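You operate a simulated robot arm through the tools that you are given. There is no shell and no other tool. Be economical: measure what you need, move in short steps, check, and stop when the job is done.

You run a simulated two-armed robot. Do the job below in one go: nothing can be reset, and whatever is moved stays where it is left.

## Task
Switch the lamp off; put it and the blue rod in the tray.
Fine: hold the yellow lamp for its button; the orange tray stays where it is; pass the rod from one hand to the other on its way. Set down upright: yellow lamp.

It is judged by the outcome, as a careful person would: the job done as asked, and still so three seconds after it is handed in. It fails if anything else is knocked over, pushed out of place, dropped, spilled or broken.

## Robot
Two 7-joint arms with two-finger parallel grippers on one trunk, on a base that drives. Base frame: it is fixed to the floor where the robot stands at the start and does not move with it; the origin is under the middle of the robot, x ahead of it, y to its left, z up; the surface under the hand at the start is at about z = 0.84. Lengths are in m, angles in rad, forces in N, time in s.
The left shoulder is at the start at [0.07, 0.163, 1.145], the right one opposite. With the tool pointing down near the work surface each hand reaches from about 0.4 to 0.88 m from the robot's upright axis, wherever it stands, measured 20 degrees to its own side. Places, roughly: black head of the yellow lamp [0.6, 0.2, 1]; inside of the long orange tray [0.6, 1, 0.8]; red button of the yellow lamp [0.5, 0.2, 1]. Payload 3.43 kg a hand.
The TCP of each hand is the grasp point between the finger pads, 0.034 m short of the fingertips. In the tool frame z runs along the fingers and y along their closing line. Largest opening 0.128 m; finger width 0.024, thickness 0.012; the body of the gripper, 0.048 by 0.13 m, starts 0.096 m behind the TCP.
Orientation is that of the tool frame in the base frame, as [roll, pitch, yaw] about the fixed x, y, z axes, in that order (R = Rz(yaw) Ry(pitch) Rx(roll)). With the fingers straight down and closing along the base's y, the tool's x points along the base's -x, its y along +y and its z along -z.

## Interface
- The arms move only by the tool nudge_tool. It takes "left_commands", "right_commands" or both (then of equal length, played together; a hand with none holds still); each is a list that holds one entry, the list of rows, each a list of 7 numbers: the shift along the tool's x, y, z in m, then the turn, a rotation vector about the tool's x, y, z in degrees, then the opening, from 0 (shut) to 1 (fully open). In form: [[[tx, ty, tz, ax, ay, az, grip], ...]]. A call has 1 to 10 rows; each row shifts and turns the commanded pose from where the row before left it, along the tool's axes as they then stand. Rows are played at 5 a second. More than 0.05 m and 0.15 rad between two rows, or a gripper value outside its range, and nothing of the call is played. A pose out of reach is approached as far as the arm can. The call stops where the force on the tool passes 40 N (or 10 N more than at its start, if that is more) or the arm is blocked; 0.2 s more then pass. The fingers move at their own pace (about 0.153 m/s each) and stop on an object; they squeeze with about 33 N. The grip force told is the motor's: it shows also when the fingers shut on nothing. Time passes only in rows, and 0.2 s behind the last, so rows that do not move let the fingers close. The reply holds the time, the measured pose of the TCP, the force on the tool along the base axes, the opening and the grip force, in the units named above and with some noise, with the torque about the TCP (base axes, N m) and any sound that the robot's microphone picked up.
- Cameras (640 x 400 px; columns grow to the right, rows downward): "scene" is now at [0.132, 0.04, 1.3817]; the picture's right is [0.44, -0.90, 0.00], its down [-0.44, -0.22, -0.87] and it looks along [0.78, 0.38, -0.49] (base axes); focal length 253 px, centre (320, 200). "left" rides on the left gripper at [0.076, 0.011, -0.16] in its tool frame; the picture's right is [-0.15, 0.99, 0.00], its down [-0.88, -0.13, -0.46] and it looks along [-0.45, -0.07, 0.89] (tool axes); focal length 234 px, centre (320, 200). "right" rides on the right gripper at [0.076, -0.011, -0.16] in its tool frame; the picture's right is [0.15, 0.99, 0.00], its down [-0.88, 0.13, -0.46] and it looks along [-0.45, 0.07, 0.89] (tool axes); focal length 234 px, centre (320, 200). There is no depth. A picture from a camera that has moved, and an enlarged one, comes with that camera's place and axes in the base frame and with its lens.
- grab_frame(camera): a new picture of that camera. It takes no simulated time.
- lift_body(by): slides the trunk up (or, below 0, down) by that many m; the arms and the scene camera ride with it, the base frame stays. It gives what a move gives, with no picture.
- drive_base(legs): drives the robot by 1 to 6 legs, each [ahead, left, turn to the left] in m, m and rad, along the robot's own axes; the way and the turn of a leg run together, so that a leg with both is an arc; at most 1.5 m and 3.142 rad a leg. The arms and the cameras ride along, it lands a little off, and it stops where it bumps. It gives what a move gives.
- pan_tilt(pan, tilt): turns the head with the scene camera to pan (to the left, within 1.501 rad either way) and tilt (down, from -0.506 to 1.204), counted from straight ahead of the robot. It gives what a move gives.
- close_up(camera, box): a new picture of the part [left, top, right, bottom] of that camera's present view, enlarged. It takes no simulated time.
- job_done(): hands the job in; it is judged then, once.

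Work in short steps. Places have to be worked out from the pictures, the camera data and where the tool is seen: move nearer, look again, correct. Check each grasp and each placing, and mend what went wrong. You have 120 turns and 100 pictures in all, those below and enlarged ones among them. Open the grippers and draw the arms clear of the work before you hand the job in, unless the task says otherwise; then end with one line.

The tools are called after ">>>" as name(argument=value, ...) on one line, values as JSON. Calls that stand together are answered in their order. nudge_tool: Moves the arms, as the interface text tells. Its arguments: {"type":"object","properties":{"left_commands":{"type":"array"},"right_commands":{"type":"array"}},"required":[]} The other tools are called the same way: lift_body (by) slides the trunk up or down; drive_base (legs) drives the base; pan_tilt (pan, tilt) turns the head that bears the scene camera; grab_frame (camera) takes a picture; close_up (camera, box) takes an enlarged picture of a part of a camera's view; job_done () hands the job in.

At the start:

```text
clock: 0.0
left_eef_pos: [0.3852, 0.4255, 1.1272]
left_tcp_rot: [-3.141, 0.001, -3.14]
left_contact_force: [-0.5, 0.2, 0.2]
left_moment: [0.0, 0.03, -0.01]
left_grip_width: 0.1278
left_grip_force: 0.0
right_eef_pos: [0.5207, 0.0358, 1.206]
right_tcp_rot: [3.14, 0.0, -3.141]
right_contact_force: [-0.3, 0.0, -0.8]
right_moment: [-0.01, 0.02, -0.01]
right_grip_width: 0.1279
right_grip_force: 0.0
trunk travel left (down, up): [-0.625, 0.315]
robot x, y, heading: [0.0034, 0.0017, -0.002]
head pan, tilt: [0.454, 0.517]
```

scene: 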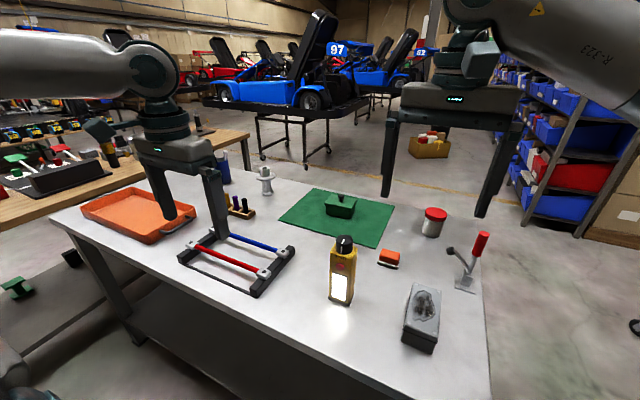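
right: 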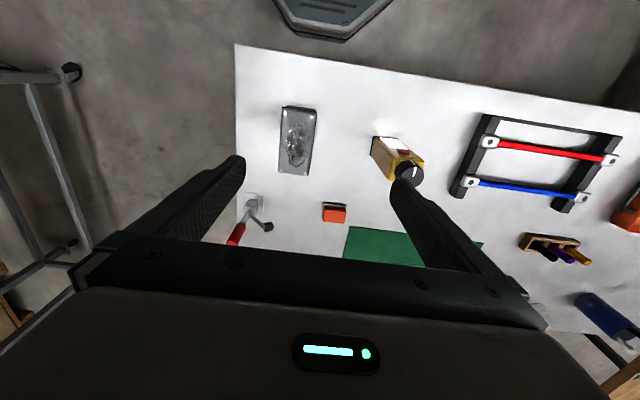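
left: 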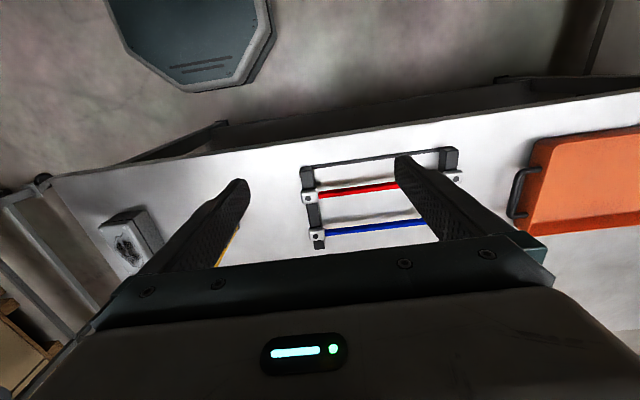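

I see the lamp, the rod rack (red and blue rods) and the tray on the table. I take enlarged views to measure the lamp and rack.

>>> close_up(camera="scene", box=[290, 220, 410, 310])

>>> close_up(camera="scene", box=[70, 160, 310, 310])

>>> close_up(camera="right", box=[360, 100, 640, 275])

```text
4.44 times, centred on (350, 265) of scene
camera zoom: at [0.132, 0.04, 1.3817], right [0.44, -0.9, 0.0], down [-0.44, -0.22, -0.87], along [0.78, 0.38, -0.49], focal length 1124 px, centre (187, -89)
```

zoom: 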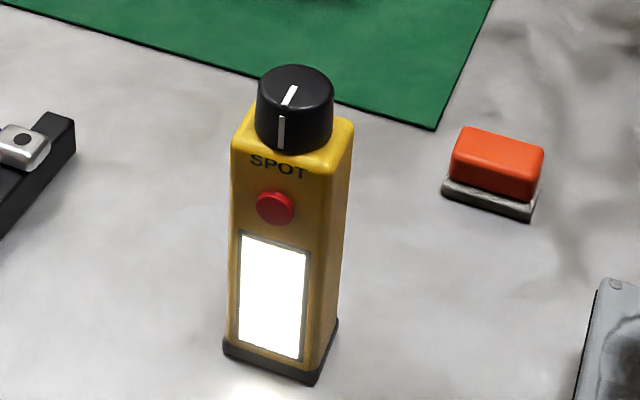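

```text
2.67 times, centred on (190, 235) of scene
camera zoom: at [0.132, 0.04, 1.3817], right [0.44, -0.9, 0.0], down [-0.44, -0.22, -0.87], along [0.78, 0.38, -0.49], focal length 674 px, centre (667, 107)
```

zoom: 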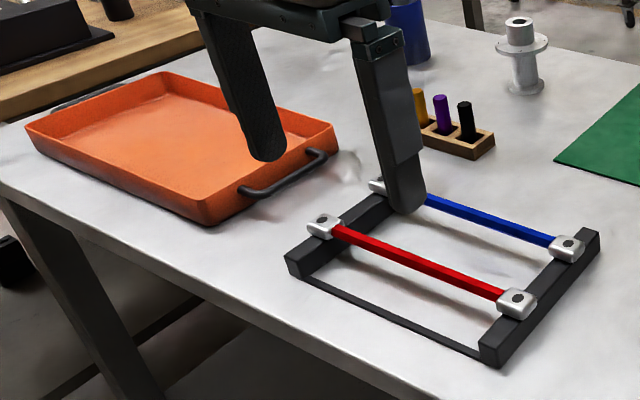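

```text
2.29 times, centred on (500, 188) of right
camera zoom: at [0.4445, 0.0264, 1.3667], right [-0.15, 0.99, 0.0], down [0.88, 0.13, 0.46], along [0.45, 0.07, -0.89], focal length 535 px, centre (-91, 229)
```

zoom: 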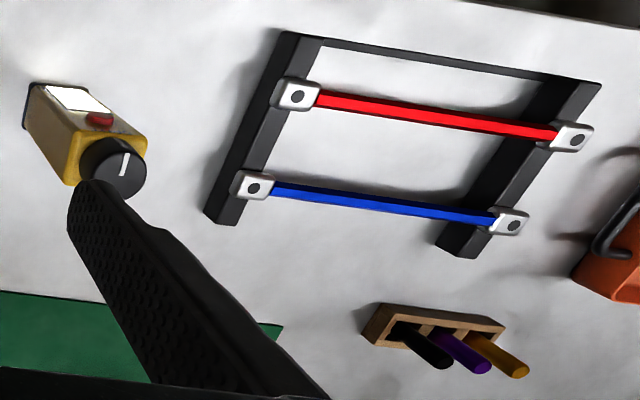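

Triangulation puts the lamp at about [0.555, 0.185], button about [0.535, 0.185, 0.966] facing -x, knob top z≈1.04; blue rod along y at x≈0.59, y 0.38–0.65, z≈0.885. I look closer at the clips and at the lamp.

>>> close_up(camera="left", box=[280, 130, 480, 260])

>>> close_up(camera="scene", box=[250, 230, 310, 290])

```text
3.08 times, centred on (380, 195) of left
camera zoom: at [0.3071, 0.4375, 1.2871], right [0.15, 0.99, 0.0], down [0.88, -0.13, 0.46], along [0.45, -0.07, -0.89], focal length 720 px, centre (135, 215)
```

zoom: 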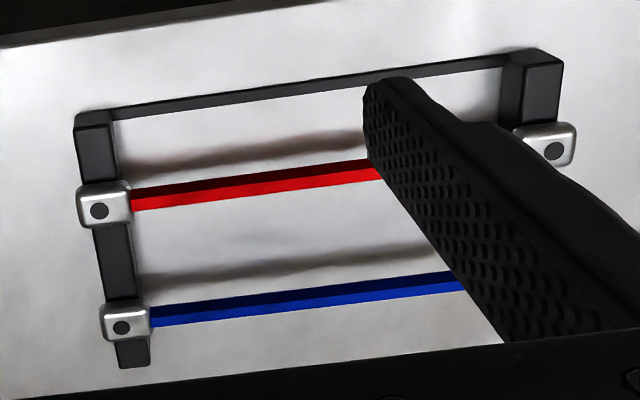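

```text
6.67 times, centred on (280, 260) of scene
camera zoom: at [0.132, 0.04, 1.3817], right [0.44, -0.9, 0.0], down [-0.44, -0.22, -0.87], along [0.78, 0.38, -0.49], focal length 1686 px, centre (587, -200)
```

zoom: 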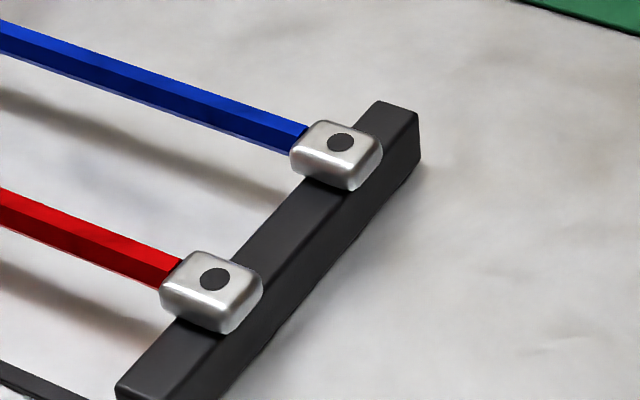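

Right hand moves above the lamp (shift about +0.035 x, +0.149 y) staying high, then I look with both cameras.

>>> nudge_tool(right_commands=[[[-0.009, 0.037, 0, 0, 0, 0, 1], [-0.009, 0.037, 0, 0, 0, 0, 1], [-0.009, 0.037, 0, 0, 0, 0, 1], [-0.008, 0.038, 0, 0, 0, 0, 1], [0, 0, 0, 0, 0, 0, 1]]])

>>> grab_frame(camera="right")

>>> grab_frame(camera="scene")

```text
clock: 1.2
left_eef_pos: [0.3837, 0.4248, 1.128]
left_tcp_rot: [3.14, 0.001, -3.141]
left_contact_force: [0.1, -0.1, -0.6]
left_moment: [0.03, -0.01, 0.02]
left_grip_width: 0.1281
left_grip_force: 0.1
right_eef_pos: [0.5558, 0.1849, 1.2071]
right_tcp_rot: [3.14, 0.0, 3.14]
right_contact_force: [0.8, -0.7, 0.3]
right_moment: [0.04, 0.01, 0.02]
right_grip_width: 0.1278
right_grip_force: 0.0
trunk travel left (down, up): [-0.625, 0.315]
robot x, y, heading: [0.0011, 0.0016, -0.001]
head pan, tilt: [0.454, 0.517]
```

```text
91 pictures are left
camera right: at [0.4804, 0.1741, 1.3679], right [-0.15, 0.99, 0.0], down [0.88, 0.13, 0.46], along [0.45, 0.07, -0.89], focal length 234 px, centre (320, 200)
```

right: 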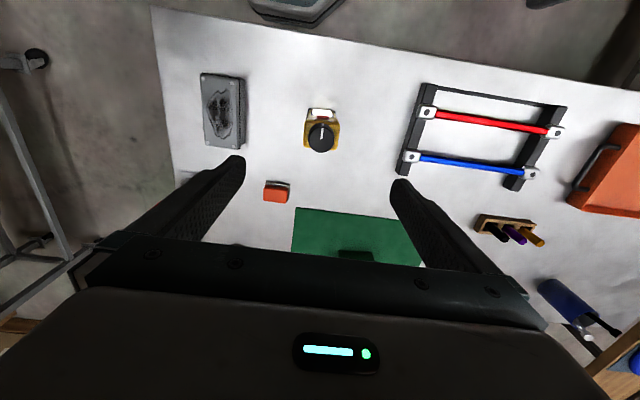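

```text
90 pictures are left
camera scene: at [0.1323, 0.0382, 1.3817], right [0.44, -0.9, 0.0], down [-0.44, -0.22, -0.87], along [0.78, 0.38, -0.49], focal length 253 px, centre (320, 200)
```

scene: 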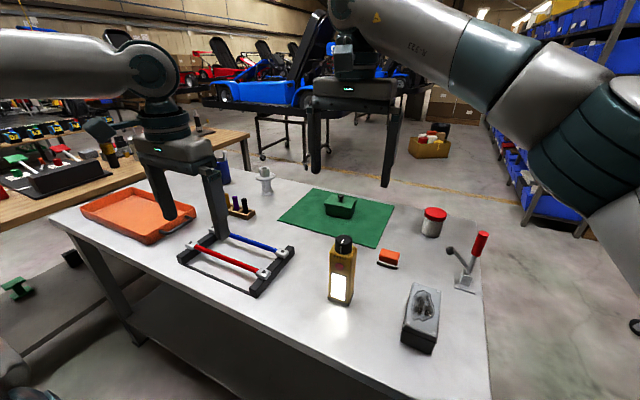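

Zoom on the lamp from above to centre it.

>>> close_up(camera="right", box=[280, 90, 360, 165])

```text
5.33 times, centred on (320, 128) of right
camera zoom: at [0.4804, 0.1741, 1.3679], right [-0.15, 0.99, 0.0], down [0.88, 0.13, 0.46], along [0.45, 0.07, -0.89], focal length 1249 px, centre (320, 587)
```

zoom: 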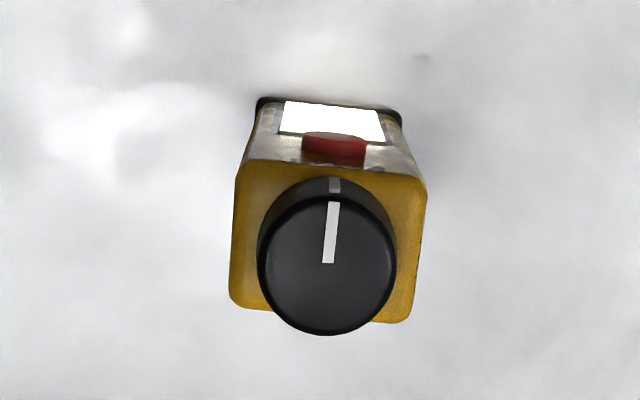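

Lamp body centre ≈(0.554, 0.187), yawed about +4°, top z≈1.005. I back the base 0.12 m to give the left arm room for a forward press, then re-check poses.

>>> drive_base(legs=[[-0.12, 0, 0]])

```text
clock: 2.4
left_eef_pos: [0.268, 0.4265, 1.1277]
left_tcp_rot: [3.141, 0.002, -3.14]
left_contact_force: [-0.2, -0.2, 0.2]
left_moment: [-0.03, -0.02, 0.0]
left_grip_width: 0.1279
left_grip_force: 0.1
right_eef_pos: [0.4391, 0.1855, 1.2077]
right_tcp_rot: [-3.14, -0.002, 3.139]
right_contact_force: [0.4, 0.8, -0.6]
right_moment: [-0.01, -0.03, -0.03]
right_grip_width: 0.1284
right_grip_force: 0.1
trunk travel left (down, up): [-0.625, 0.315]
robot x, y, heading: [-0.1141, -0.0016, -0.002]
head pan, tilt: [0.454, 0.517]
```

Right hand moves forward over the lamp centre with 4° yaw, and comes down partway (tips to about z 1.06, above knob).

>>> nudge_tool(right_commands=[[[-0.04, 0.0, 0, 0, 0, 0, 1], [-0.04, 0.001, 0, 0, 0, 0, 1], [-0.035, 0.001, 0, 0, 0, 0, 1], [0, 0, 0.04, 0, 0, -4, 1], [0, 0, 0.04, 0, 0, 0, 1], [0, 0, 0.03, 0, 0, 0, 1], [0, 0, 0, 0, 0, 0, 1]]])

>>> grab_frame(camera="right")

>>> grab_frame(camera="scene")

```text
clock: 4.0
left_eef_pos: [0.2676, 0.4269, 1.1279]
left_tcp_rot: [-3.141, 0.001, -3.14]
left_contact_force: [-0.2, 0.7, -1.0]
left_moment: [0.0, 0.01, 0.01]
left_grip_width: 0.128
left_grip_force: 0.1
right_eef_pos: [0.5318, 0.1629, 1.0912]
right_tcp_rot: [-3.141, 0.0, -3.073]
right_contact_force: [-0.3, -0.8, 0.2]
right_moment: [-0.03, -0.01, 0.01]
right_grip_width: 0.1277
right_grip_force: 0.1
right hand out of reach, approached as far as the arm can: row 2, 3
trunk travel left (down, up): [-0.625, 0.315]
robot x, y, heading: [-0.1146, -0.0014, -0.001]
head pan, tilt: [0.454, 0.517]
```

```text
88 pictures are left
camera right: at [0.4573, 0.1476, 1.2509], right [-0.21, 0.98, 0.0], down [0.87, 0.19, 0.46], along [0.44, 0.1, -0.89], focal length 234 px, centre (320, 200)
```

right: 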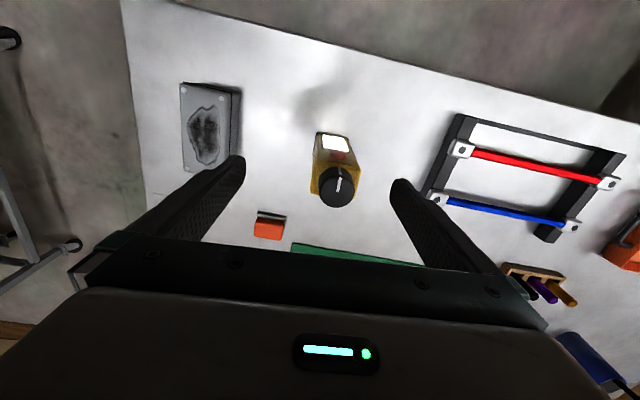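

```text
87 pictures are left
camera scene: at [0.0152, 0.0404, 1.3817], right [0.44, -0.9, 0.0], down [-0.44, -0.22, -0.87], along [0.78, 0.38, -0.49], focal length 253 px, centre (320, 200)
```

scene: 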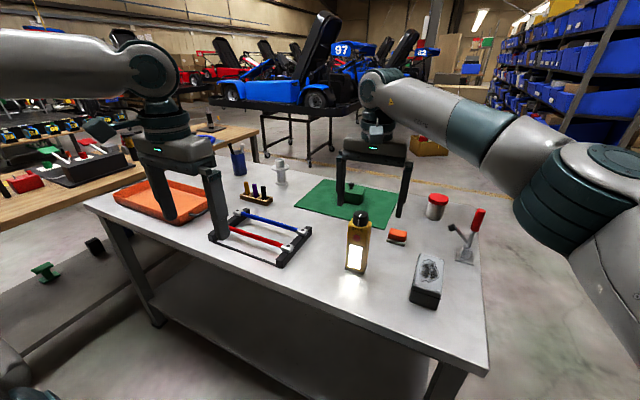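

Right hand ended short (0.532, 0.163) from reach limits up high; lower down it should reach. I correct by (+0.022, +0.024).

>>> nudge_tool(right_commands=[[[-0.0118, 0.0112, 0, 0, 0, 0, 1], [-0.0118, 0.0112, 0, 0, 0, 0, 1], [0, 0, 0, 0, 0, 0, 1]]])

>>> close_up(camera="right", box=[220, 100, 440, 240])

```text
clock: 4.8
left_eef_pos: [0.2673, 0.4259, 1.1272]
left_tcp_rot: [3.139, -0.001, 3.141]
left_contact_force: [0.6, -1.4, 0.4]
left_moment: [0.0, 0.04, 0.01]
left_grip_width: 0.128
left_grip_force: 0.1
right_eef_pos: [0.5552, 0.1864, 1.092]
right_tcp_rot: [3.139, -0.001, -3.074]
right_contact_force: [0.4, 0.1, 0.3]
right_moment: [0.03, 0.03, -0.06]
right_grip_width: 0.1277
right_grip_force: 0.1
trunk travel left (down, up): [-0.625, 0.315]
robot x, y, heading: [-0.1176, 0.0042, 0.004]
head pan, tilt: [0.454, 0.517]
```

```text
2.86 times, centred on (330, 170) of right
camera zoom: at [0.481, 0.1709, 1.2505], right [-0.21, 0.98, 0.0], down [0.87, 0.19, 0.46], along [0.44, 0.1, -0.89], focal length 669 px, centre (291, 286)
```

zoom: 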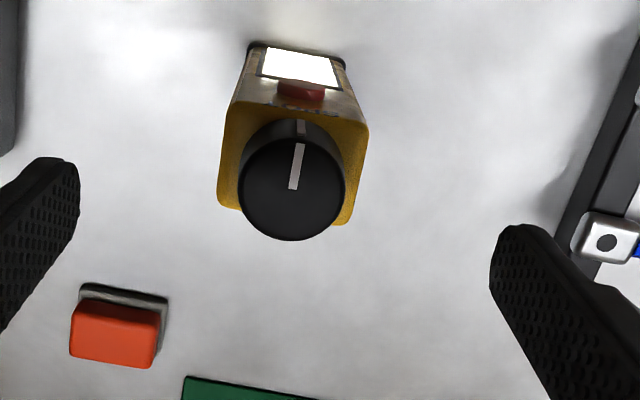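

Well centred. I go straight down to TCP z≈0.975.

>>> nudge_tool(right_commands=[[[0.002, 0, 0.03, 0, 0, -1, 1], [0, 0, 0.03, 0, 0, 0, 1], [0, 0, 0.03, 0, 0, 0, 1], [0, 0, 0.027, 0, 0, 0, 1], [0, 0, 0, 0, 0, 0, 1]]])

>>> grab_frame(camera="scene")

>>> grab_frame(camera="right")

```text
clock: 6.0
left_eef_pos: [0.266, 0.4276, 1.1287]
left_tcp_rot: [3.14, -0.001, -3.139]
left_contact_force: [0.6, 0.0, 0.0]
left_moment: [-0.02, 0.01, -0.01]
left_grip_width: 0.1281
left_grip_force: 0.0
right_eef_pos: [0.5502, 0.1888, 0.975]
right_tcp_rot: [-3.14, -0.002, -3.057]
right_contact_force: [-0.4, -0.3, -0.3]
right_moment: [-0.03, -0.02, 0.01]
right_grip_width: 0.1279
right_grip_force: 0.1
trunk travel left (down, up): [-0.625, 0.315]
robot x, y, heading: [-0.1173, -0.0033, 0.003]
head pan, tilt: [0.454, 0.517]
```

```text
85 pictures are left
camera scene: at [0.0151, 0.0402, 1.3817], right [0.44, -0.9, 0.0], down [-0.44, -0.22, -0.87], along [0.78, 0.38, -0.49], focal length 253 px, centre (320, 200)
```

scene: 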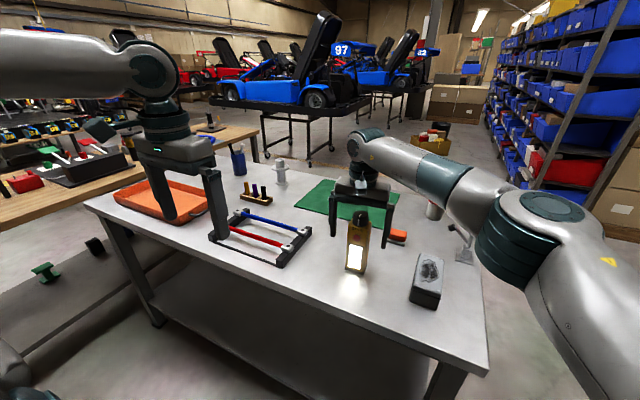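

```text
84 pictures are left
camera right: at [0.4766, 0.1713, 1.1346], right [-0.23, 0.97, 0.0], down [0.87, 0.21, 0.46], along [0.44, 0.11, -0.89], focal length 234 px, centre (320, 200)
```

right: 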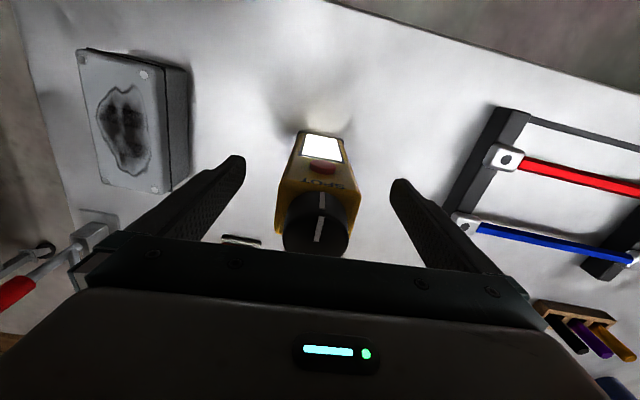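

Fingers straddle the body; I close them in stages.

>>> nudge_tool(right_commands=[[[0, 0, 0, 0, 0, 0, 0.7], [0, 0, 0, 0, 0, 0, 0.5], [0, 0, 0, 0, 0, 0, 0.4], [0, 0, 0, 0, 0, 0, 0.2], [0, 0, 0, 0, 0, 0, 0], [0, 0, 0, 0, 0, 0, 0]]])

>>> grab_frame(camera="right")

>>> close_up(camera="scene", box=[300, 170, 420, 290])

```text
clock: 7.4
left_eef_pos: [0.2668, 0.4259, 1.1277]
left_tcp_rot: [3.141, 0.001, -3.14]
left_contact_force: [-0.6, -0.1, -0.5]
left_moment: [0.01, 0.01, 0.0]
left_grip_width: 0.1279
left_grip_force: 0.0
right_eef_pos: [0.5503, 0.1873, 0.9749]
right_tcp_rot: [3.141, 0.0, -3.054]
right_contact_force: [0.9, -0.5, 1.9]
right_moment: [-0.22, -0.14, -0.05]
right_grip_width: 0.0559
right_grip_force: 32.8
trunk travel left (down, up): [-0.625, 0.315]
robot x, y, heading: [-0.117, -0.0004, 0.0]
head pan, tilt: [0.454, 0.517]
```

```text
83 pictures are left
camera right: at [0.4769, 0.171, 1.1347], right [-0.23, 0.97, 0.0], down [0.87, 0.21, 0.46], along [0.44, 0.11, -0.89], focal length 234 px, centre (320, 200)
```

right: 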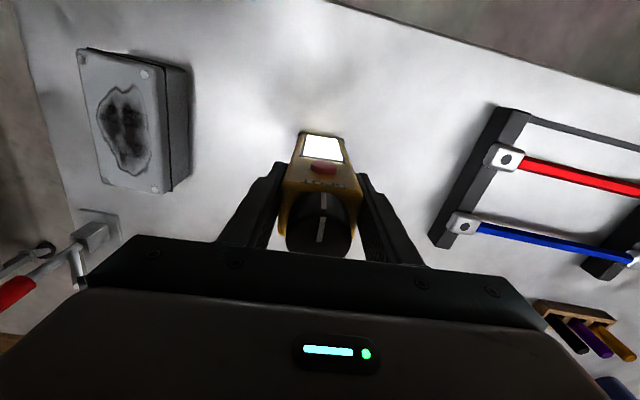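

```text
3.33 times, centred on (360, 230) of scene
camera zoom: at [0.0155, 0.0399, 1.3817], right [0.44, -0.9, 0.0], down [-0.44, -0.22, -0.87], along [0.78, 0.38, -0.49], focal length 843 px, centre (187, 100)
```

zoom: 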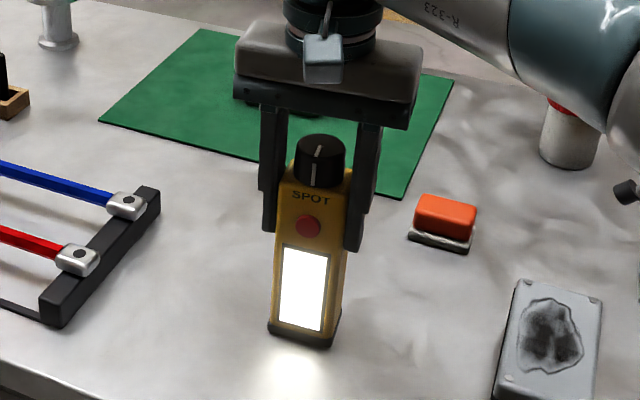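

Lamp is held firmly (0.056 m). Now the left hand: close fingers, move forward, yaw −30°, and begin pitching forward for the press.

>>> nudge_tool(left_commands=[[[-0.045, 0, 0, 0, 0, 0, 0], [-0.045, 0, 0, 0, 0, 0, 0], [-0.03, 0, 0, 0, 0, 7.5, 0], [0, 0, 0, 0, 0, 7.5, 0], [0, 0, 0, 0, 0, 7.5, 0], [0, 0, 0, 0, 0, 7.5, 0], [0, 0, 0, 0, -7.5, 0, 0], [0, 0, 0, 0, -7.5, 0, 0], [0, 0, 0, 0, -7.5, 0, 0], [0, 0, 0, 0, -7.5, 0, 0]]])

```text
clock: 9.6
left_eef_pos: [0.3863, 0.4252, 1.1275]
left_tcp_rot: [-3.141, 0.528, 2.616]
left_contact_force: [-0.2, 0.4, 0.2]
left_moment: [-0.03, -0.02, 0.0]
left_grip_width: 0.0
left_grip_force: 33.2
right_eef_pos: [0.5519, 0.1874, 0.9755]
right_tcp_rot: [3.141, 0.0, -3.056]
right_contact_force: [0.9, -1.1, 2.8]
right_moment: [0.08, -0.06, -0.09]
right_grip_width: 0.056
right_grip_force: 32.6
trunk travel left (down, up): [-0.625, 0.315]
robot x, y, heading: [-0.1153, 0.002, 0.0]
head pan, tilt: [0.454, 0.517]
```

Orientation follows well; I complete the pitch (another 30°).

>>> nudge_tool(left_commands=[[[0, 0, 0, 0, -7.5, 0, 0], [0, 0, 0, 0, -7.5, 0, 0], [0, 0, 0, 0, -7.5, 0, 0], [0, 0, 0, 0, -7.5, 0, 0], [0, 0, 0, 0, 0, 0, 0]]])

>>> grab_frame(camera="scene")

```text
clock: 10.8
left_eef_pos: [0.3863, 0.4274, 1.1289]
left_tcp_rot: [3.139, 1.048, 2.617]
left_contact_force: [-0.2, 0.2, -0.1]
left_moment: [0.03, -0.01, 0.0]
left_grip_width: 0.0
left_grip_force: 32.8
right_eef_pos: [0.5513, 0.1888, 0.9732]
right_tcp_rot: [3.141, 0.0, -3.055]
right_contact_force: [-1.4, 0.6, 2.2]
right_moment: [-0.05, 0.11, 0.0]
right_grip_width: 0.0559
right_grip_force: 32.6
trunk travel left (down, up): [-0.625, 0.315]
robot x, y, heading: [-0.1171, -0.0022, -0.002]
head pan, tilt: [0.454, 0.517]
```

```text
81 pictures are left
camera scene: at [0.0151, 0.04, 1.3817], right [0.44, -0.9, 0.0], down [-0.44, -0.22, -0.87], along [0.78, 0.38, -0.49], focal length 253 px, centre (320, 200)
```

scene: 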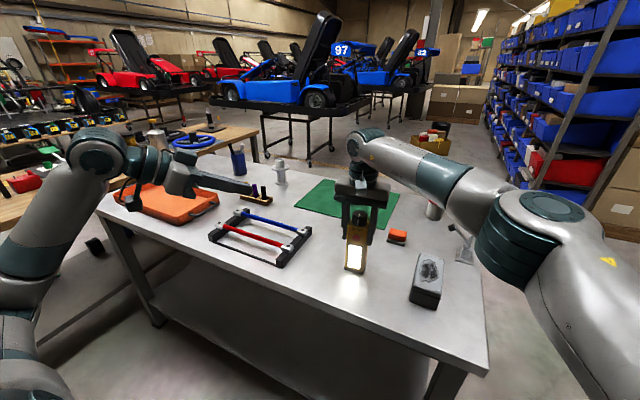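

Left arm pose is good. I move its tip toward a standoff about 4 cm in front of the button.

>>> nudge_tool(left_commands=[[[0.0062, -0.024, 0.0323, 0, 0, 0, 0], [0.0062, -0.024, 0.0323, 0, 0, 0, 0], [0.0062, -0.024, 0.0323, 0, 0, 0, 0], [0.0062, -0.024, 0.0323, 0, 0, 0, 0], [0.0062, -0.024, 0.0323, 0, 0, 0, 0], [0.0062, -0.024, 0.0323, 0, 0, 0, 0], [0.0062, -0.024, 0.0323, 0, 0, 0, 0], [0, 0, 0, 0, 0, 0, 0]]])

>>> grab_frame(camera="scene")

>>> close_up(camera="right", box=[220, 80, 440, 240])

>>> grab_frame(camera="left")

```text
clock: 12.6
left_eef_pos: [0.4553, 0.193, 0.9775]
left_tcp_rot: [-3.141, 1.047, 2.618]
left_contact_force: [0.2, -0.6, 0.2]
left_moment: [0.0, 0.02, -0.02]
left_grip_width: 0.0
left_grip_force: 33.3
right_eef_pos: [0.5506, 0.1874, 0.9741]
right_tcp_rot: [3.142, 0.0, -3.055]
right_contact_force: [-1.8, -0.3, 2.5]
right_moment: [0.21, 0.09, 0.03]
right_grip_width: 0.0557
right_grip_force: 32.9
trunk travel left (down, up): [-0.625, 0.315]
robot x, y, heading: [-0.1153, -0.0011, 0.005]
head pan, tilt: [0.454, 0.517]
```

```text
80 pictures are left
camera scene: at [0.0151, 0.0404, 1.3817], right [0.44, -0.9, 0.0], down [-0.44, -0.22, -0.87], along [0.78, 0.38, -0.49], focal length 253 px, centre (320, 200)
```

scene: 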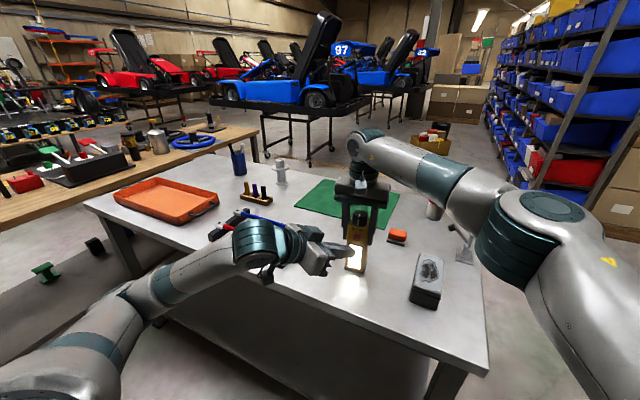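

```text
2.50 times, centred on (330, 160) of right
camera zoom: at [0.4768, 0.1713, 1.1347], right [-0.23, 0.97, 0.0], down [0.87, 0.21, 0.46], along [0.44, 0.1, -0.89], focal length 585 px, centre (295, 300)
```

zoom: 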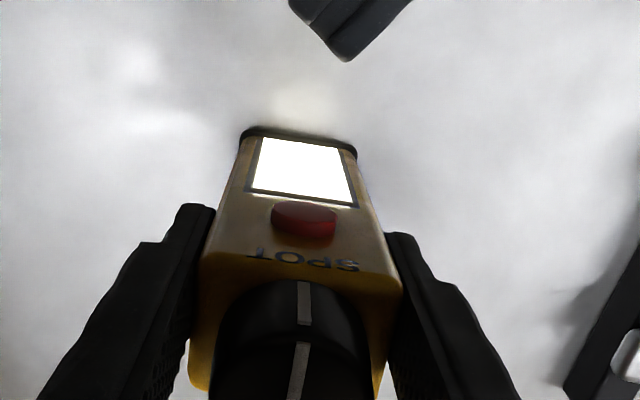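

```text
78 pictures are left
camera left: at [0.3076, 0.2902, 0.9919], right [0.56, 0.82, 0.13], down [-0.03, -0.14, 0.99], along [0.83, -0.56, -0.05], focal length 234 px, centre (320, 200)
```

left: 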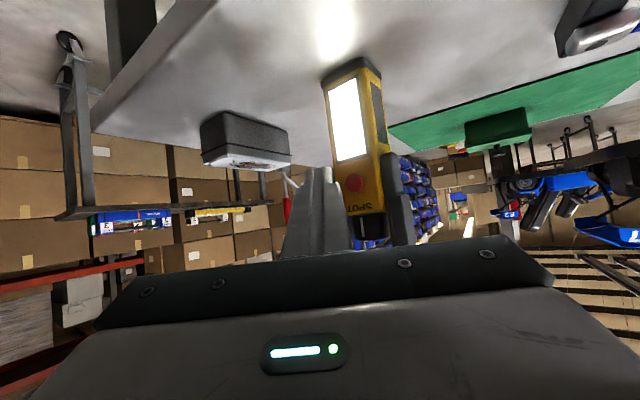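

Button ≈ (0.532, 0.186, 0.967); the leading fingertip corner ≈ (0.492, 0.186, 0.971). I advance 2.8 cm in +x, lowering 3 mm.

>>> nudge_tool(left_commands=[[[-0.0017, 0.005, 0.009, 0, 0, 0, 0], [-0.00433, 0.005, 0.0075, 0, 0, 0, 0], [-0.0035, 0.004, 0.006, 0, 0, 0, 0], [0, 0, 0, 0, 0, 0, 0]]])

>>> close_up(camera="right", box=[220, 80, 440, 240])

>>> close_up(camera="left", box=[260, 60, 440, 250])

```text
clock: 13.6
left_eef_pos: [0.4827, 0.1941, 0.9757]
left_tcp_rot: [3.14, 1.048, 2.619]
left_contact_force: [0.3, -0.3, -0.1]
left_moment: [0.01, -0.01, 0.0]
left_grip_width: 0.0
left_grip_force: 33.2
right_eef_pos: [0.5513, 0.1886, 0.9753]
right_tcp_rot: [-3.141, 0.002, -3.056]
right_contact_force: [0.0, 0.5, 2.3]
right_moment: [-0.05, -0.08, 0.03]
right_grip_width: 0.0557
right_grip_force: 33.8
trunk travel left (down, up): [-0.625, 0.315]
robot x, y, heading: [-0.1161, 0.0001, -0.002]
head pan, tilt: [0.454, 0.517]
```

```text
2.50 times, centred on (330, 160) of right
camera zoom: at [0.4768, 0.1711, 1.1347], right [-0.23, 0.97, 0.0], down [0.87, 0.21, 0.46], along [0.44, 0.11, -0.89], focal length 585 px, centre (295, 300)
```

zoom: 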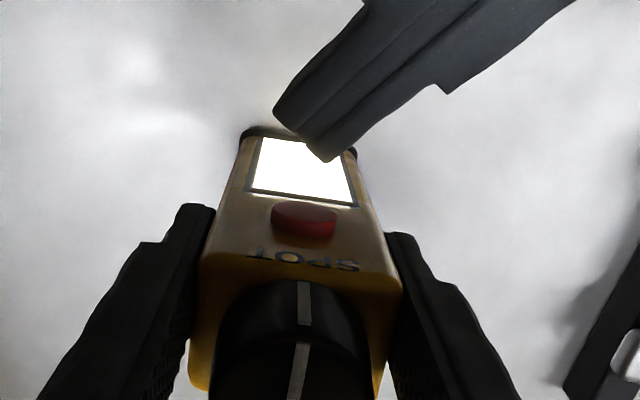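

```text
2.11 times, centred on (350, 155) of left
camera zoom: at [0.3351, 0.292, 0.9883], right [0.56, 0.82, 0.13], down [-0.03, -0.14, 0.99], along [0.83, -0.56, -0.05], focal length 493 px, centre (257, 295)
```

zoom: 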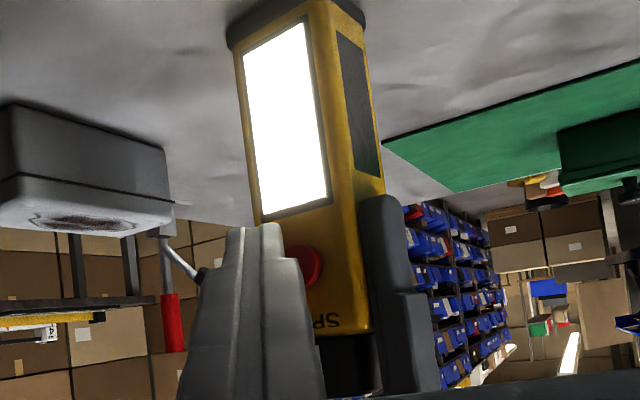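

Alignment looks right (about 3 mm too far +y). I shift −3 mm y and advance in small steps until contact.

>>> nudge_tool(left_commands=[[[-0.0029, -0.0001, 0.005, 0, 0, 0, 0], [-0.0013, 0.0015, 0.00225, 0, 0, 0, 0], [-0.0013, 0.0015, 0.00225, 0, 0, 0, 0], [0, 0, 0, 0, 0, 0, 0]]])

>>> close_up(camera="right", box=[220, 80, 440, 240])

>>> close_up(camera="left", box=[260, 60, 440, 250])

```text
clock: 14.6
left_eef_pos: [0.4929, 0.1915, 0.975]
left_tcp_rot: [-3.141, 1.047, 2.617]
left_contact_force: [-0.5, 0.2, -0.9]
left_moment: [-0.02, -0.01, 0.01]
left_grip_width: 0.0
left_grip_force: 33.0
right_eef_pos: [0.5505, 0.1874, 0.9742]
right_tcp_rot: [-3.141, 0.0, -3.057]
right_contact_force: [0.1, -0.4, 2.7]
right_moment: [-0.07, -0.13, -0.08]
right_grip_width: 0.0559
right_grip_force: 33.2
trunk travel left (down, up): [-0.625, 0.315]
robot x, y, heading: [-0.1182, -0.001, 0.002]
head pan, tilt: [0.454, 0.517]
```

```text
2.50 times, centred on (330, 160) of right
camera zoom: at [0.4768, 0.1711, 1.1347], right [-0.23, 0.97, 0.0], down [0.87, 0.21, 0.46], along [0.44, 0.11, -0.89], focal length 585 px, centre (295, 300)
```

zoom: 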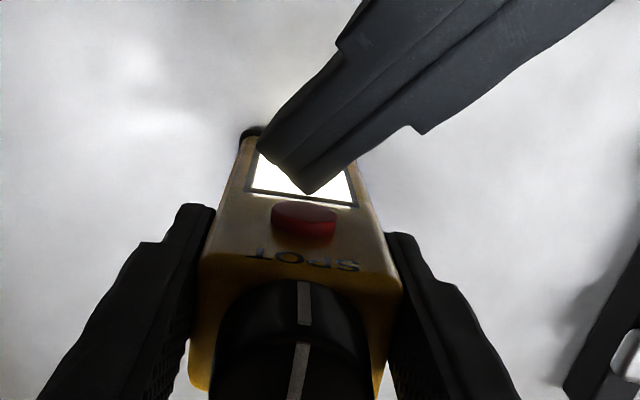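

```text
2.11 times, centred on (350, 155) of left
camera zoom: at [0.3455, 0.2893, 0.9882], right [0.56, 0.82, 0.13], down [-0.03, -0.14, 0.99], along [0.83, -0.56, -0.05], focal length 493 px, centre (257, 295)
```

zoom: 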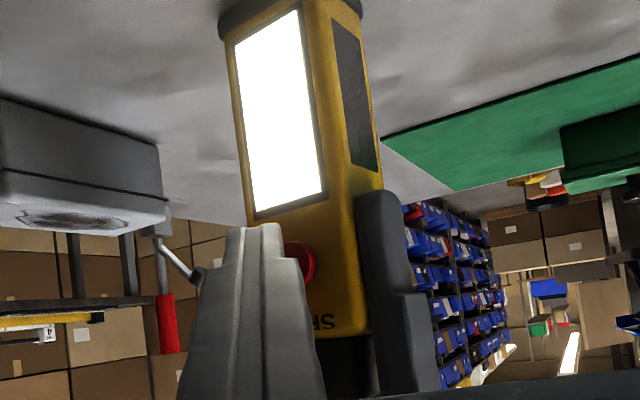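

No contact yet; roughly 8–10 mm to go. Advance in 2.5 mm steps.

>>> nudge_tool(left_commands=[[[-0.0011, 0.00125, 0.0019, 0, 0, 0, 0], [-0.0011, 0.00125, 0.0019, 0, 0, 0, 0], [-0.0011, 0.00125, 0.0019, 0, 0, 0, 0], [-0.0011, 0.00125, 0.0019, 0, 0, 0, 0]]])

>>> close_up(camera="right", box=[220, 80, 440, 240])

```text
clock: 15.6
left_eef_pos: [0.5017, 0.1895, 0.9749]
left_tcp_rot: [-3.139, 1.045, 2.618]
left_contact_force: [-18.6, 0.4, 2.9]
left_moment: [-0.03, 0.02, -0.09]
left_grip_width: 0.0
left_grip_force: 32.9
right_eef_pos: [0.5535, 0.1874, 0.9758]
right_tcp_rot: [3.14, 0.003, -3.058]
right_contact_force: [17.1, -1.5, -0.1]
right_moment: [0.14, 0.14, 0.1]
right_grip_width: 0.0559
right_grip_force: 33.5
trunk travel left (down, up): [-0.625, 0.315]
robot x, y, heading: [-0.1149, 0.0026, -0.0]
head pan, tilt: [0.454, 0.517]
heard: click
```

```text
2.50 times, centred on (330, 160) of right
camera zoom: at [0.4779, 0.1703, 1.1345], right [-0.23, 0.97, 0.0], down [0.87, 0.2, 0.46], along [0.45, 0.1, -0.89], focal length 585 px, centre (295, 300)
```

zoom: 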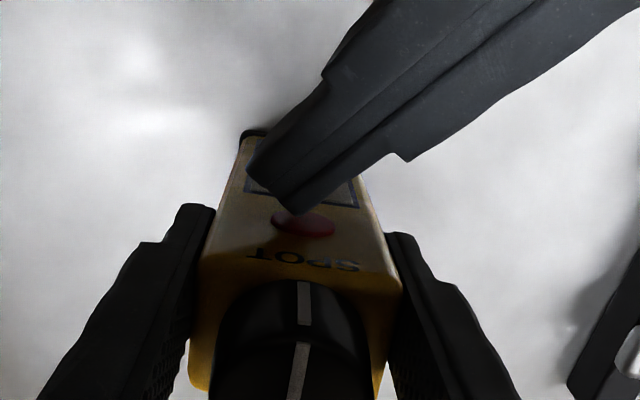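

A click was heard and the lamp went dark. I withdraw the left finger straight back and check that it stays off.

>>> nudge_tool(left_commands=[[[0.00433, -0.005, -0.0075, 0, 0, 0, 0], [0.0087, -0.01, -0.015, 0, 0, 0, 0], [0.013, -0.015, -0.0225, 0, 0, 0, 0], [0.0, 0, -0.04, 0, 0, 0, 0], [0.0, 0, -0.04, 0, 0, 0, 0]]])

>>> grab_frame(camera="scene")

```text
clock: 16.8
left_eef_pos: [0.4229, 0.2438, 1.0106]
left_tcp_rot: [-3.138, 1.047, 2.622]
left_contact_force: [-0.6, -0.5, -0.4]
left_moment: [0.0, 0.0, -0.02]
left_grip_width: 0.0
left_grip_force: 32.8
left hand out of reach, approached as far as the arm can: row 4, 5
right_eef_pos: [0.5508, 0.1884, 0.9757]
right_tcp_rot: [3.141, -0.001, -3.055]
right_contact_force: [-2.4, -0.1, 3.0]
right_moment: [-0.06, 0.16, -0.07]
right_grip_width: 0.0559
right_grip_force: 33.4
trunk travel left (down, up): [-0.625, 0.315]
robot x, y, heading: [-0.114, -0.0006, 0.0]
head pan, tilt: [0.454, 0.517]
```

```text
72 pictures are left
camera scene: at [0.0146, 0.0404, 1.3816], right [0.44, -0.9, 0.0], down [-0.44, -0.22, -0.87], along [0.78, 0.38, -0.49], focal length 253 px, centre (320, 200)
```

scene: 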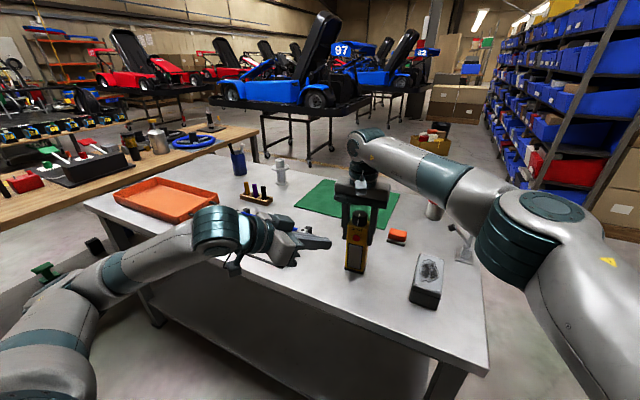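

The lamp is off. I bring the left hand back up to its clear pose along the way it came, then untwist it.

>>> nudge_tool(left_commands=[[[-0.0086, 0.029, -0.033, 0, 0, 0, 0], [-0.0086, 0.029, -0.033, 0, 0, 0, 0], [-0.0086, 0.029, -0.033, 0, 0, 0, 0], [-0.0086, 0.029, -0.033, 0, 0, 0, 0], [-0.0086, 0.029, -0.033, 0, 0, 0, 0], [0, 0, 0, 0, 7.5, 0, 0], [0, 0, 0, 0, 7.5, 0, 0], [0, 0, 0, 0, 7.5, 0, 0], [0, 0, 0, 0, 7.5, 0, 0]]])

>>> nudge_tool(left_commands=[[[0, 0, 0, 0, 7.5, 0, 0], [0, 0, 0, 0, 7.5, 0, 0], [0, 0, 0, 0, 7.5, 0, 0], [0, 0, 0, 0, 7.5, 0, 0], [0, 0, 0, 0, 0, -7.5, 0], [0, 0, 0, 0, 0, -7.5, 0], [0, 0, 0, 0, 0, -7.5, 0.5], [0, 0, 0, 0, 0, -7.5, 1], [0, 0, 0, 0, 0, 0, 1]]])

```text
clock: 18.8
left_eef_pos: [0.3923, 0.4261, 1.1297]
left_tcp_rot: [3.141, 0.52, 2.618]
left_contact_force: [0.0, 0.1, 0.4]
left_moment: [0.01, 0.02, 0.02]
left_grip_width: 0.0001
left_grip_force: 32.8
right_eef_pos: [0.5499, 0.187, 0.9751]
right_tcp_rot: [3.141, 0.001, -3.055]
right_contact_force: [-0.3, 1.2, 1.4]
right_moment: [0.03, 0.01, 0.06]
right_grip_width: 0.056
right_grip_force: 32.7
trunk travel left (down, up): [-0.625, 0.315]
robot x, y, heading: [-0.118, -0.0025, -0.001]
head pan, tilt: [0.454, 0.517]
```

```text
clock: 20.8
left_eef_pos: [0.3929, 0.427, 1.1315]
left_tcp_rot: [-3.141, 0.0, -3.141]
left_contact_force: [-0.7, -0.1, -0.8]
left_moment: [0.01, -0.01, 0.01]
left_grip_width: 0.128
left_grip_force: 0.0
right_eef_pos: [0.5524, 0.188, 0.9753]
right_tcp_rot: [-3.14, -0.001, -3.056]
right_contact_force: [0.1, -0.6, 2.1]
right_moment: [-0.07, -0.06, 0.01]
right_grip_width: 0.0557
right_grip_force: 32.8
trunk travel left (down, up): [-0.625, 0.315]
robot x, y, heading: [-0.1147, -0.0012, -0.004]
head pan, tilt: [0.454, 0.517]
```

I lift the trunk 0.15 m, raising the held lamp clear, and look at the tray.

>>> lift_body(by=0.15)

>>> grab_frame(camera="right")

>>> pan_tilt(pan=0.85, tilt=0.55)

>>> grab_frame(camera="scene")

```text
clock: 22.6
left_eef_pos: [0.3937, 0.4272, 1.2804]
left_tcp_rot: [3.141, 0.001, -3.14]
left_contact_force: [0.0, 0.0, -0.8]
left_moment: [-0.04, 0.0, 0.02]
left_grip_width: 0.1278
left_grip_force: 0.1
right_eef_pos: [0.5513, 0.1888, 1.1252]
right_tcp_rot: [3.14, -0.003, -3.056]
right_contact_force: [-0.2, -0.3, -2.9]
right_moment: [0.0, 0.06, -0.01]
right_grip_width: 0.0559
right_grip_force: 33.1
trunk travel left (down, up): [-0.775, 0.165]
robot x, y, heading: [-0.1179, -0.0024, 0.002]
head pan, tilt: [0.454, 0.517]
```

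```text
71 pictures are left
camera right: at [0.4776, 0.1714, 1.2841], right [-0.23, 0.97, 0.0], down [0.87, 0.21, 0.45], along [0.44, 0.1, -0.89], focal length 234 px, centre (320, 200)
```

right: 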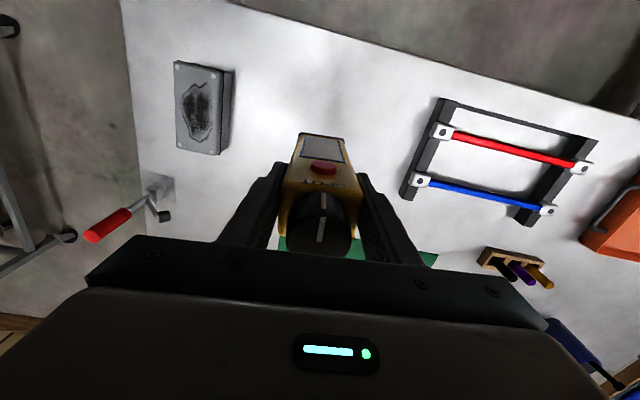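

```text
clock: 23.4
left_eef_pos: [0.3939, 0.427, 1.2808]
left_tcp_rot: [3.141, 0.0, -3.141]
left_contact_force: [-0.1, 0.5, 0.2]
left_moment: [-0.01, 0.0, -0.03]
left_grip_width: 0.1281
left_grip_force: 0.1
right_eef_pos: [0.5512, 0.1877, 1.1244]
right_tcp_rot: [3.141, 0.0, -3.056]
right_contact_force: [-0.4, 0.4, -3.3]
right_moment: [-0.02, 0.01, 0.02]
right_grip_width: 0.0556
right_grip_force: 32.9
trunk travel left (down, up): [-0.775, 0.165]
robot x, y, heading: [-0.1177, 0.0044, 0.0]
head pan, tilt: [0.85, 0.55]
```

```text
70 pictures are left
camera scene: at [-0.0059, 0.0678, 1.5286], right [0.75, -0.66, 0.0], down [-0.35, -0.39, -0.85], along [0.56, 0.64, -0.52], focal length 253 px, centre (320, 200)
```

scene: 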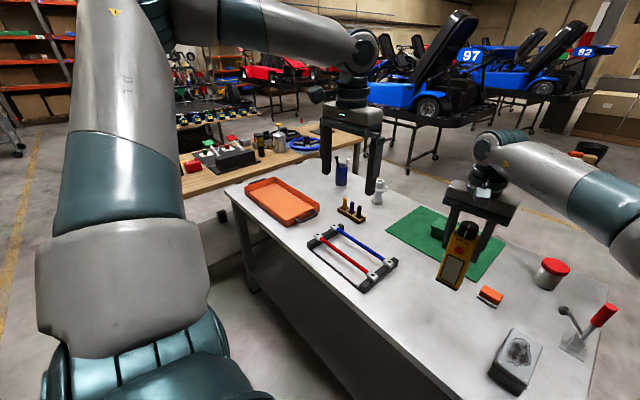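

Lamp is held well above the table. Tray rim spans roughly x 0.45–0.65, y 0.81–1.21. I drive left 0.5 m first and check.

>>> drive_base(legs=[[0, 0.5, 0]])

>>> grab_frame(camera="scene")

>>> grab_frame(camera="left")

```text
clock: 26.3
left_eef_pos: [0.3947, 0.9165, 1.2809]
left_tcp_rot: [-3.141, 0.0, 3.14]
left_contact_force: [-0.2, 0.0, -0.4]
left_moment: [-0.02, -0.01, -0.04]
left_grip_width: 0.1278
left_grip_force: 0.2
right_eef_pos: [0.5526, 0.678, 1.1242]
right_tcp_rot: [3.141, -0.002, -3.057]
right_contact_force: [0.3, 0.3, -3.3]
right_moment: [0.03, -0.01, 0.01]
right_grip_width: 0.0558
right_grip_force: 32.5
trunk travel left (down, up): [-0.775, 0.165]
robot x, y, heading: [-0.1147, 0.4902, -0.002]
head pan, tilt: [0.85, 0.55]
```

```text
69 pictures are left
camera scene: at [-0.0052, 0.5587, 1.5286], right [0.75, -0.66, 0.0], down [-0.35, -0.39, -0.85], along [0.56, 0.64, -0.52], focal length 253 px, centre (320, 200)
```

scene: 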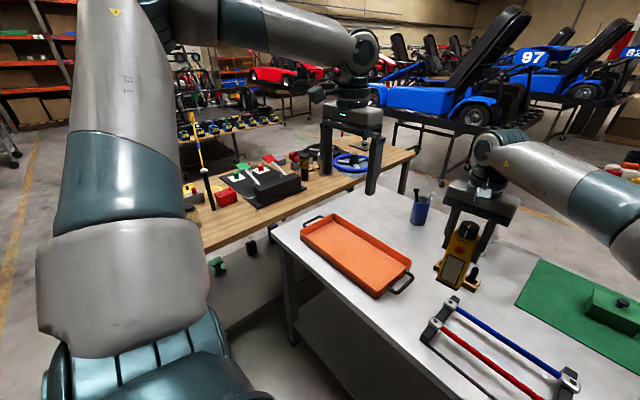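

```text
68 pictures are left
camera left: at [0.3185, 0.9274, 1.44], right [0.15, 0.99, 0.0], down [0.88, -0.13, 0.46], along [0.45, -0.07, -0.89], focal length 234 px, centre (320, 200)
```

left: 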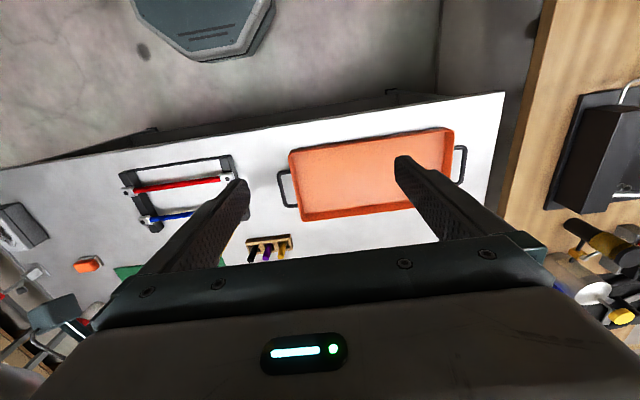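

Tray measured again: x 0.465–0.65, y 0.827–1.22. I'll set the lamp at about (0.595, 0.895), leaving the x≈0.51 lane for the rod; drive the base so the held lamp is above that.

>>> drive_base(legs=[[0.043, 0.222, 0]])

>>> grab_frame(camera="right")

>>> grab_frame(camera="scene")

```text
clock: 28.0
left_eef_pos: [0.4375, 1.134, 1.2817]
left_tcp_rot: [3.141, -0.001, -3.141]
left_contact_force: [-0.6, -0.4, 0.2]
left_moment: [0.02, -0.01, 0.0]
left_grip_width: 0.1277
left_grip_force: 0.0
right_eef_pos: [0.5958, 0.8963, 1.1253]
right_tcp_rot: [3.14, 0.001, -3.059]
right_contact_force: [0.3, 0.3, -5.1]
right_moment: [-0.02, 0.03, 0.0]
right_grip_width: 0.0559
right_grip_force: 33.3
trunk travel left (down, up): [-0.775, 0.165]
robot x, y, heading: [-0.0738, 0.7083, -0.001]
head pan, tilt: [0.85, 0.55]
```

```text
67 pictures are left
camera right: at [0.521, 0.8793, 1.2848], right [-0.23, 0.97, 0.0], down [0.87, 0.2, 0.46], along [0.44, 0.11, -0.89], focal length 234 px, centre (320, 200)
```

right: 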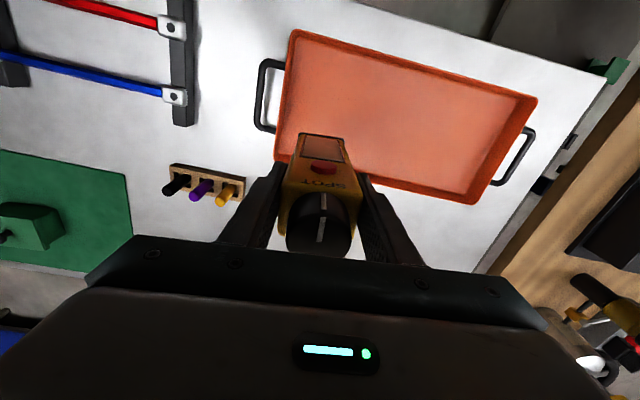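

```text
66 pictures are left
camera scene: at [0.037, 0.7762, 1.5288], right [0.75, -0.66, 0.0], down [-0.35, -0.39, -0.85], along [0.56, 0.64, -0.52], focal length 253 px, centre (320, 200)
```

scene: 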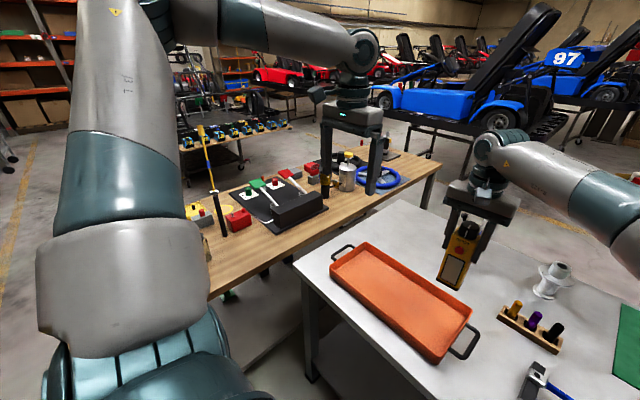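

The lamp is over the tray's near end with margin to the walls (tray floor approx x 0.48–0.645, from y 0.845). I lower most of the way.

>>> nudge_tool(right_commands=[[[0, 0, 0.03, 0, 0, 0, 0], [0, 0, 0.03, 0, 0, 0, 0], [0, 0, 0.03, 0, 0, 0, 0], [0, 0, 0.03, 0, 0, 0, 0], [0, 0, 0, 0, 0, 0, 0]]])

>>> grab_frame(camera="scene")

>>> grab_frame(camera="right")

```text
clock: 29.2
left_eef_pos: [0.4374, 1.135, 1.2804]
left_tcp_rot: [-3.14, -0.001, -3.14]
left_contact_force: [0.3, -0.3, -0.5]
left_moment: [-0.01, -0.01, -0.03]
left_grip_width: 0.1282
left_grip_force: 0.0
right_eef_pos: [0.5942, 0.8975, 1.0048]
right_tcp_rot: [-3.141, -0.001, -3.056]
right_contact_force: [0.2, -0.2, -3.3]
right_moment: [0.05, 0.06, 0.01]
right_grip_width: 0.0558
right_grip_force: 33.0
trunk travel left (down, up): [-0.775, 0.165]
robot x, y, heading: [-0.0743, 0.7087, 0.001]
head pan, tilt: [0.85, 0.55]
```

```text
65 pictures are left
camera scene: at [0.0372, 0.7781, 1.5286], right [0.75, -0.66, 0.0], down [-0.35, -0.39, -0.85], along [0.56, 0.64, -0.52], focal length 253 px, centre (320, 200)
```

scene: 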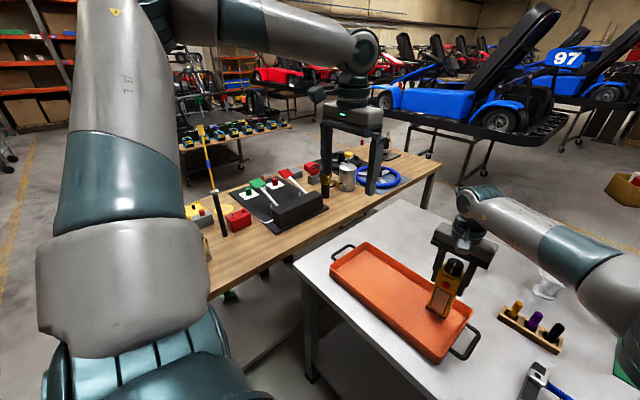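

```text
64 pictures are left
camera right: at [0.5204, 0.8813, 1.1651], right [-0.23, 0.97, 0.0], down [0.87, 0.2, 0.46], along [0.44, 0.1, -0.89], focal length 234 px, centre (320, 200)
```

right: 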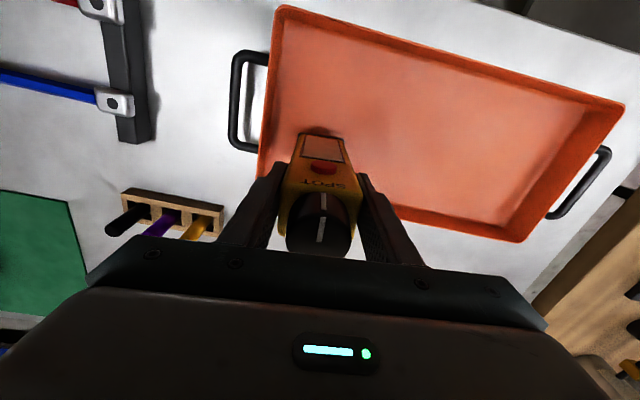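

Clear inside the tray. I creep down in 4 mm steps to touch the floor.

>>> nudge_tool(right_commands=[[[0, 0, 0.005, 0, 0, 0, 0], [0, 0, 0.005, 0, 0, 0, 0], [0, 0, 0.004, 0, 0, 0, 0], [0, 0, 0.004, 0, 0, 0, 0], [0, 0, 0.003, 0, 0, 0, 0]]])

```text
clock: 30.4
left_eef_pos: [0.436, 1.1371, 1.2806]
left_tcp_rot: [-3.141, 0.0, -3.141]
left_contact_force: [-0.5, 0.1, 0.2]
left_moment: [0.0, 0.05, 0.0]
left_grip_width: 0.1278
left_grip_force: 0.1
right_eef_pos: [0.5951, 0.8967, 0.9831]
right_tcp_rot: [3.142, -0.001, -3.058]
right_contact_force: [-0.6, 0.4, -3.3]
right_moment: [0.02, 0.03, -0.02]
right_grip_width: 0.0559
right_grip_force: 33.5
trunk travel left (down, up): [-0.775, 0.165]
robot x, y, heading: [-0.0754, 0.7102, -0.0]
head pan, tilt: [0.85, 0.55]
```

Still bearing its weight (−3.3 N); continue in 2 mm steps.

>>> nudge_tool(right_commands=[[[0, 0, 0.002, 0, 0, 0, 0], [0, 0, 0.002, 0, 0, 0, 0], [0, 0, 0.001, 0, 0, 0, 0], [0, 0, 0, 0, 0, 0, 0]]])

```text
clock: 31.4
left_eef_pos: [0.436, 1.136, 1.2808]
left_tcp_rot: [3.141, 0.0, 3.141]
left_contact_force: [-0.3, -0.3, -0.5]
left_moment: [-0.02, 0.02, 0.03]
left_grip_width: 0.1283
left_grip_force: 0.0
right_eef_pos: [0.5948, 0.8957, 0.9775]
right_tcp_rot: [-3.141, 0.001, -3.056]
right_contact_force: [0.9, 0.0, -1.0]
right_moment: [0.07, -0.12, 0.0]
right_grip_width: 0.0558
right_grip_force: 33.3
trunk travel left (down, up): [-0.775, 0.165]
robot x, y, heading: [-0.0701, 0.709, -0.002]
head pan, tilt: [0.85, 0.55]
```

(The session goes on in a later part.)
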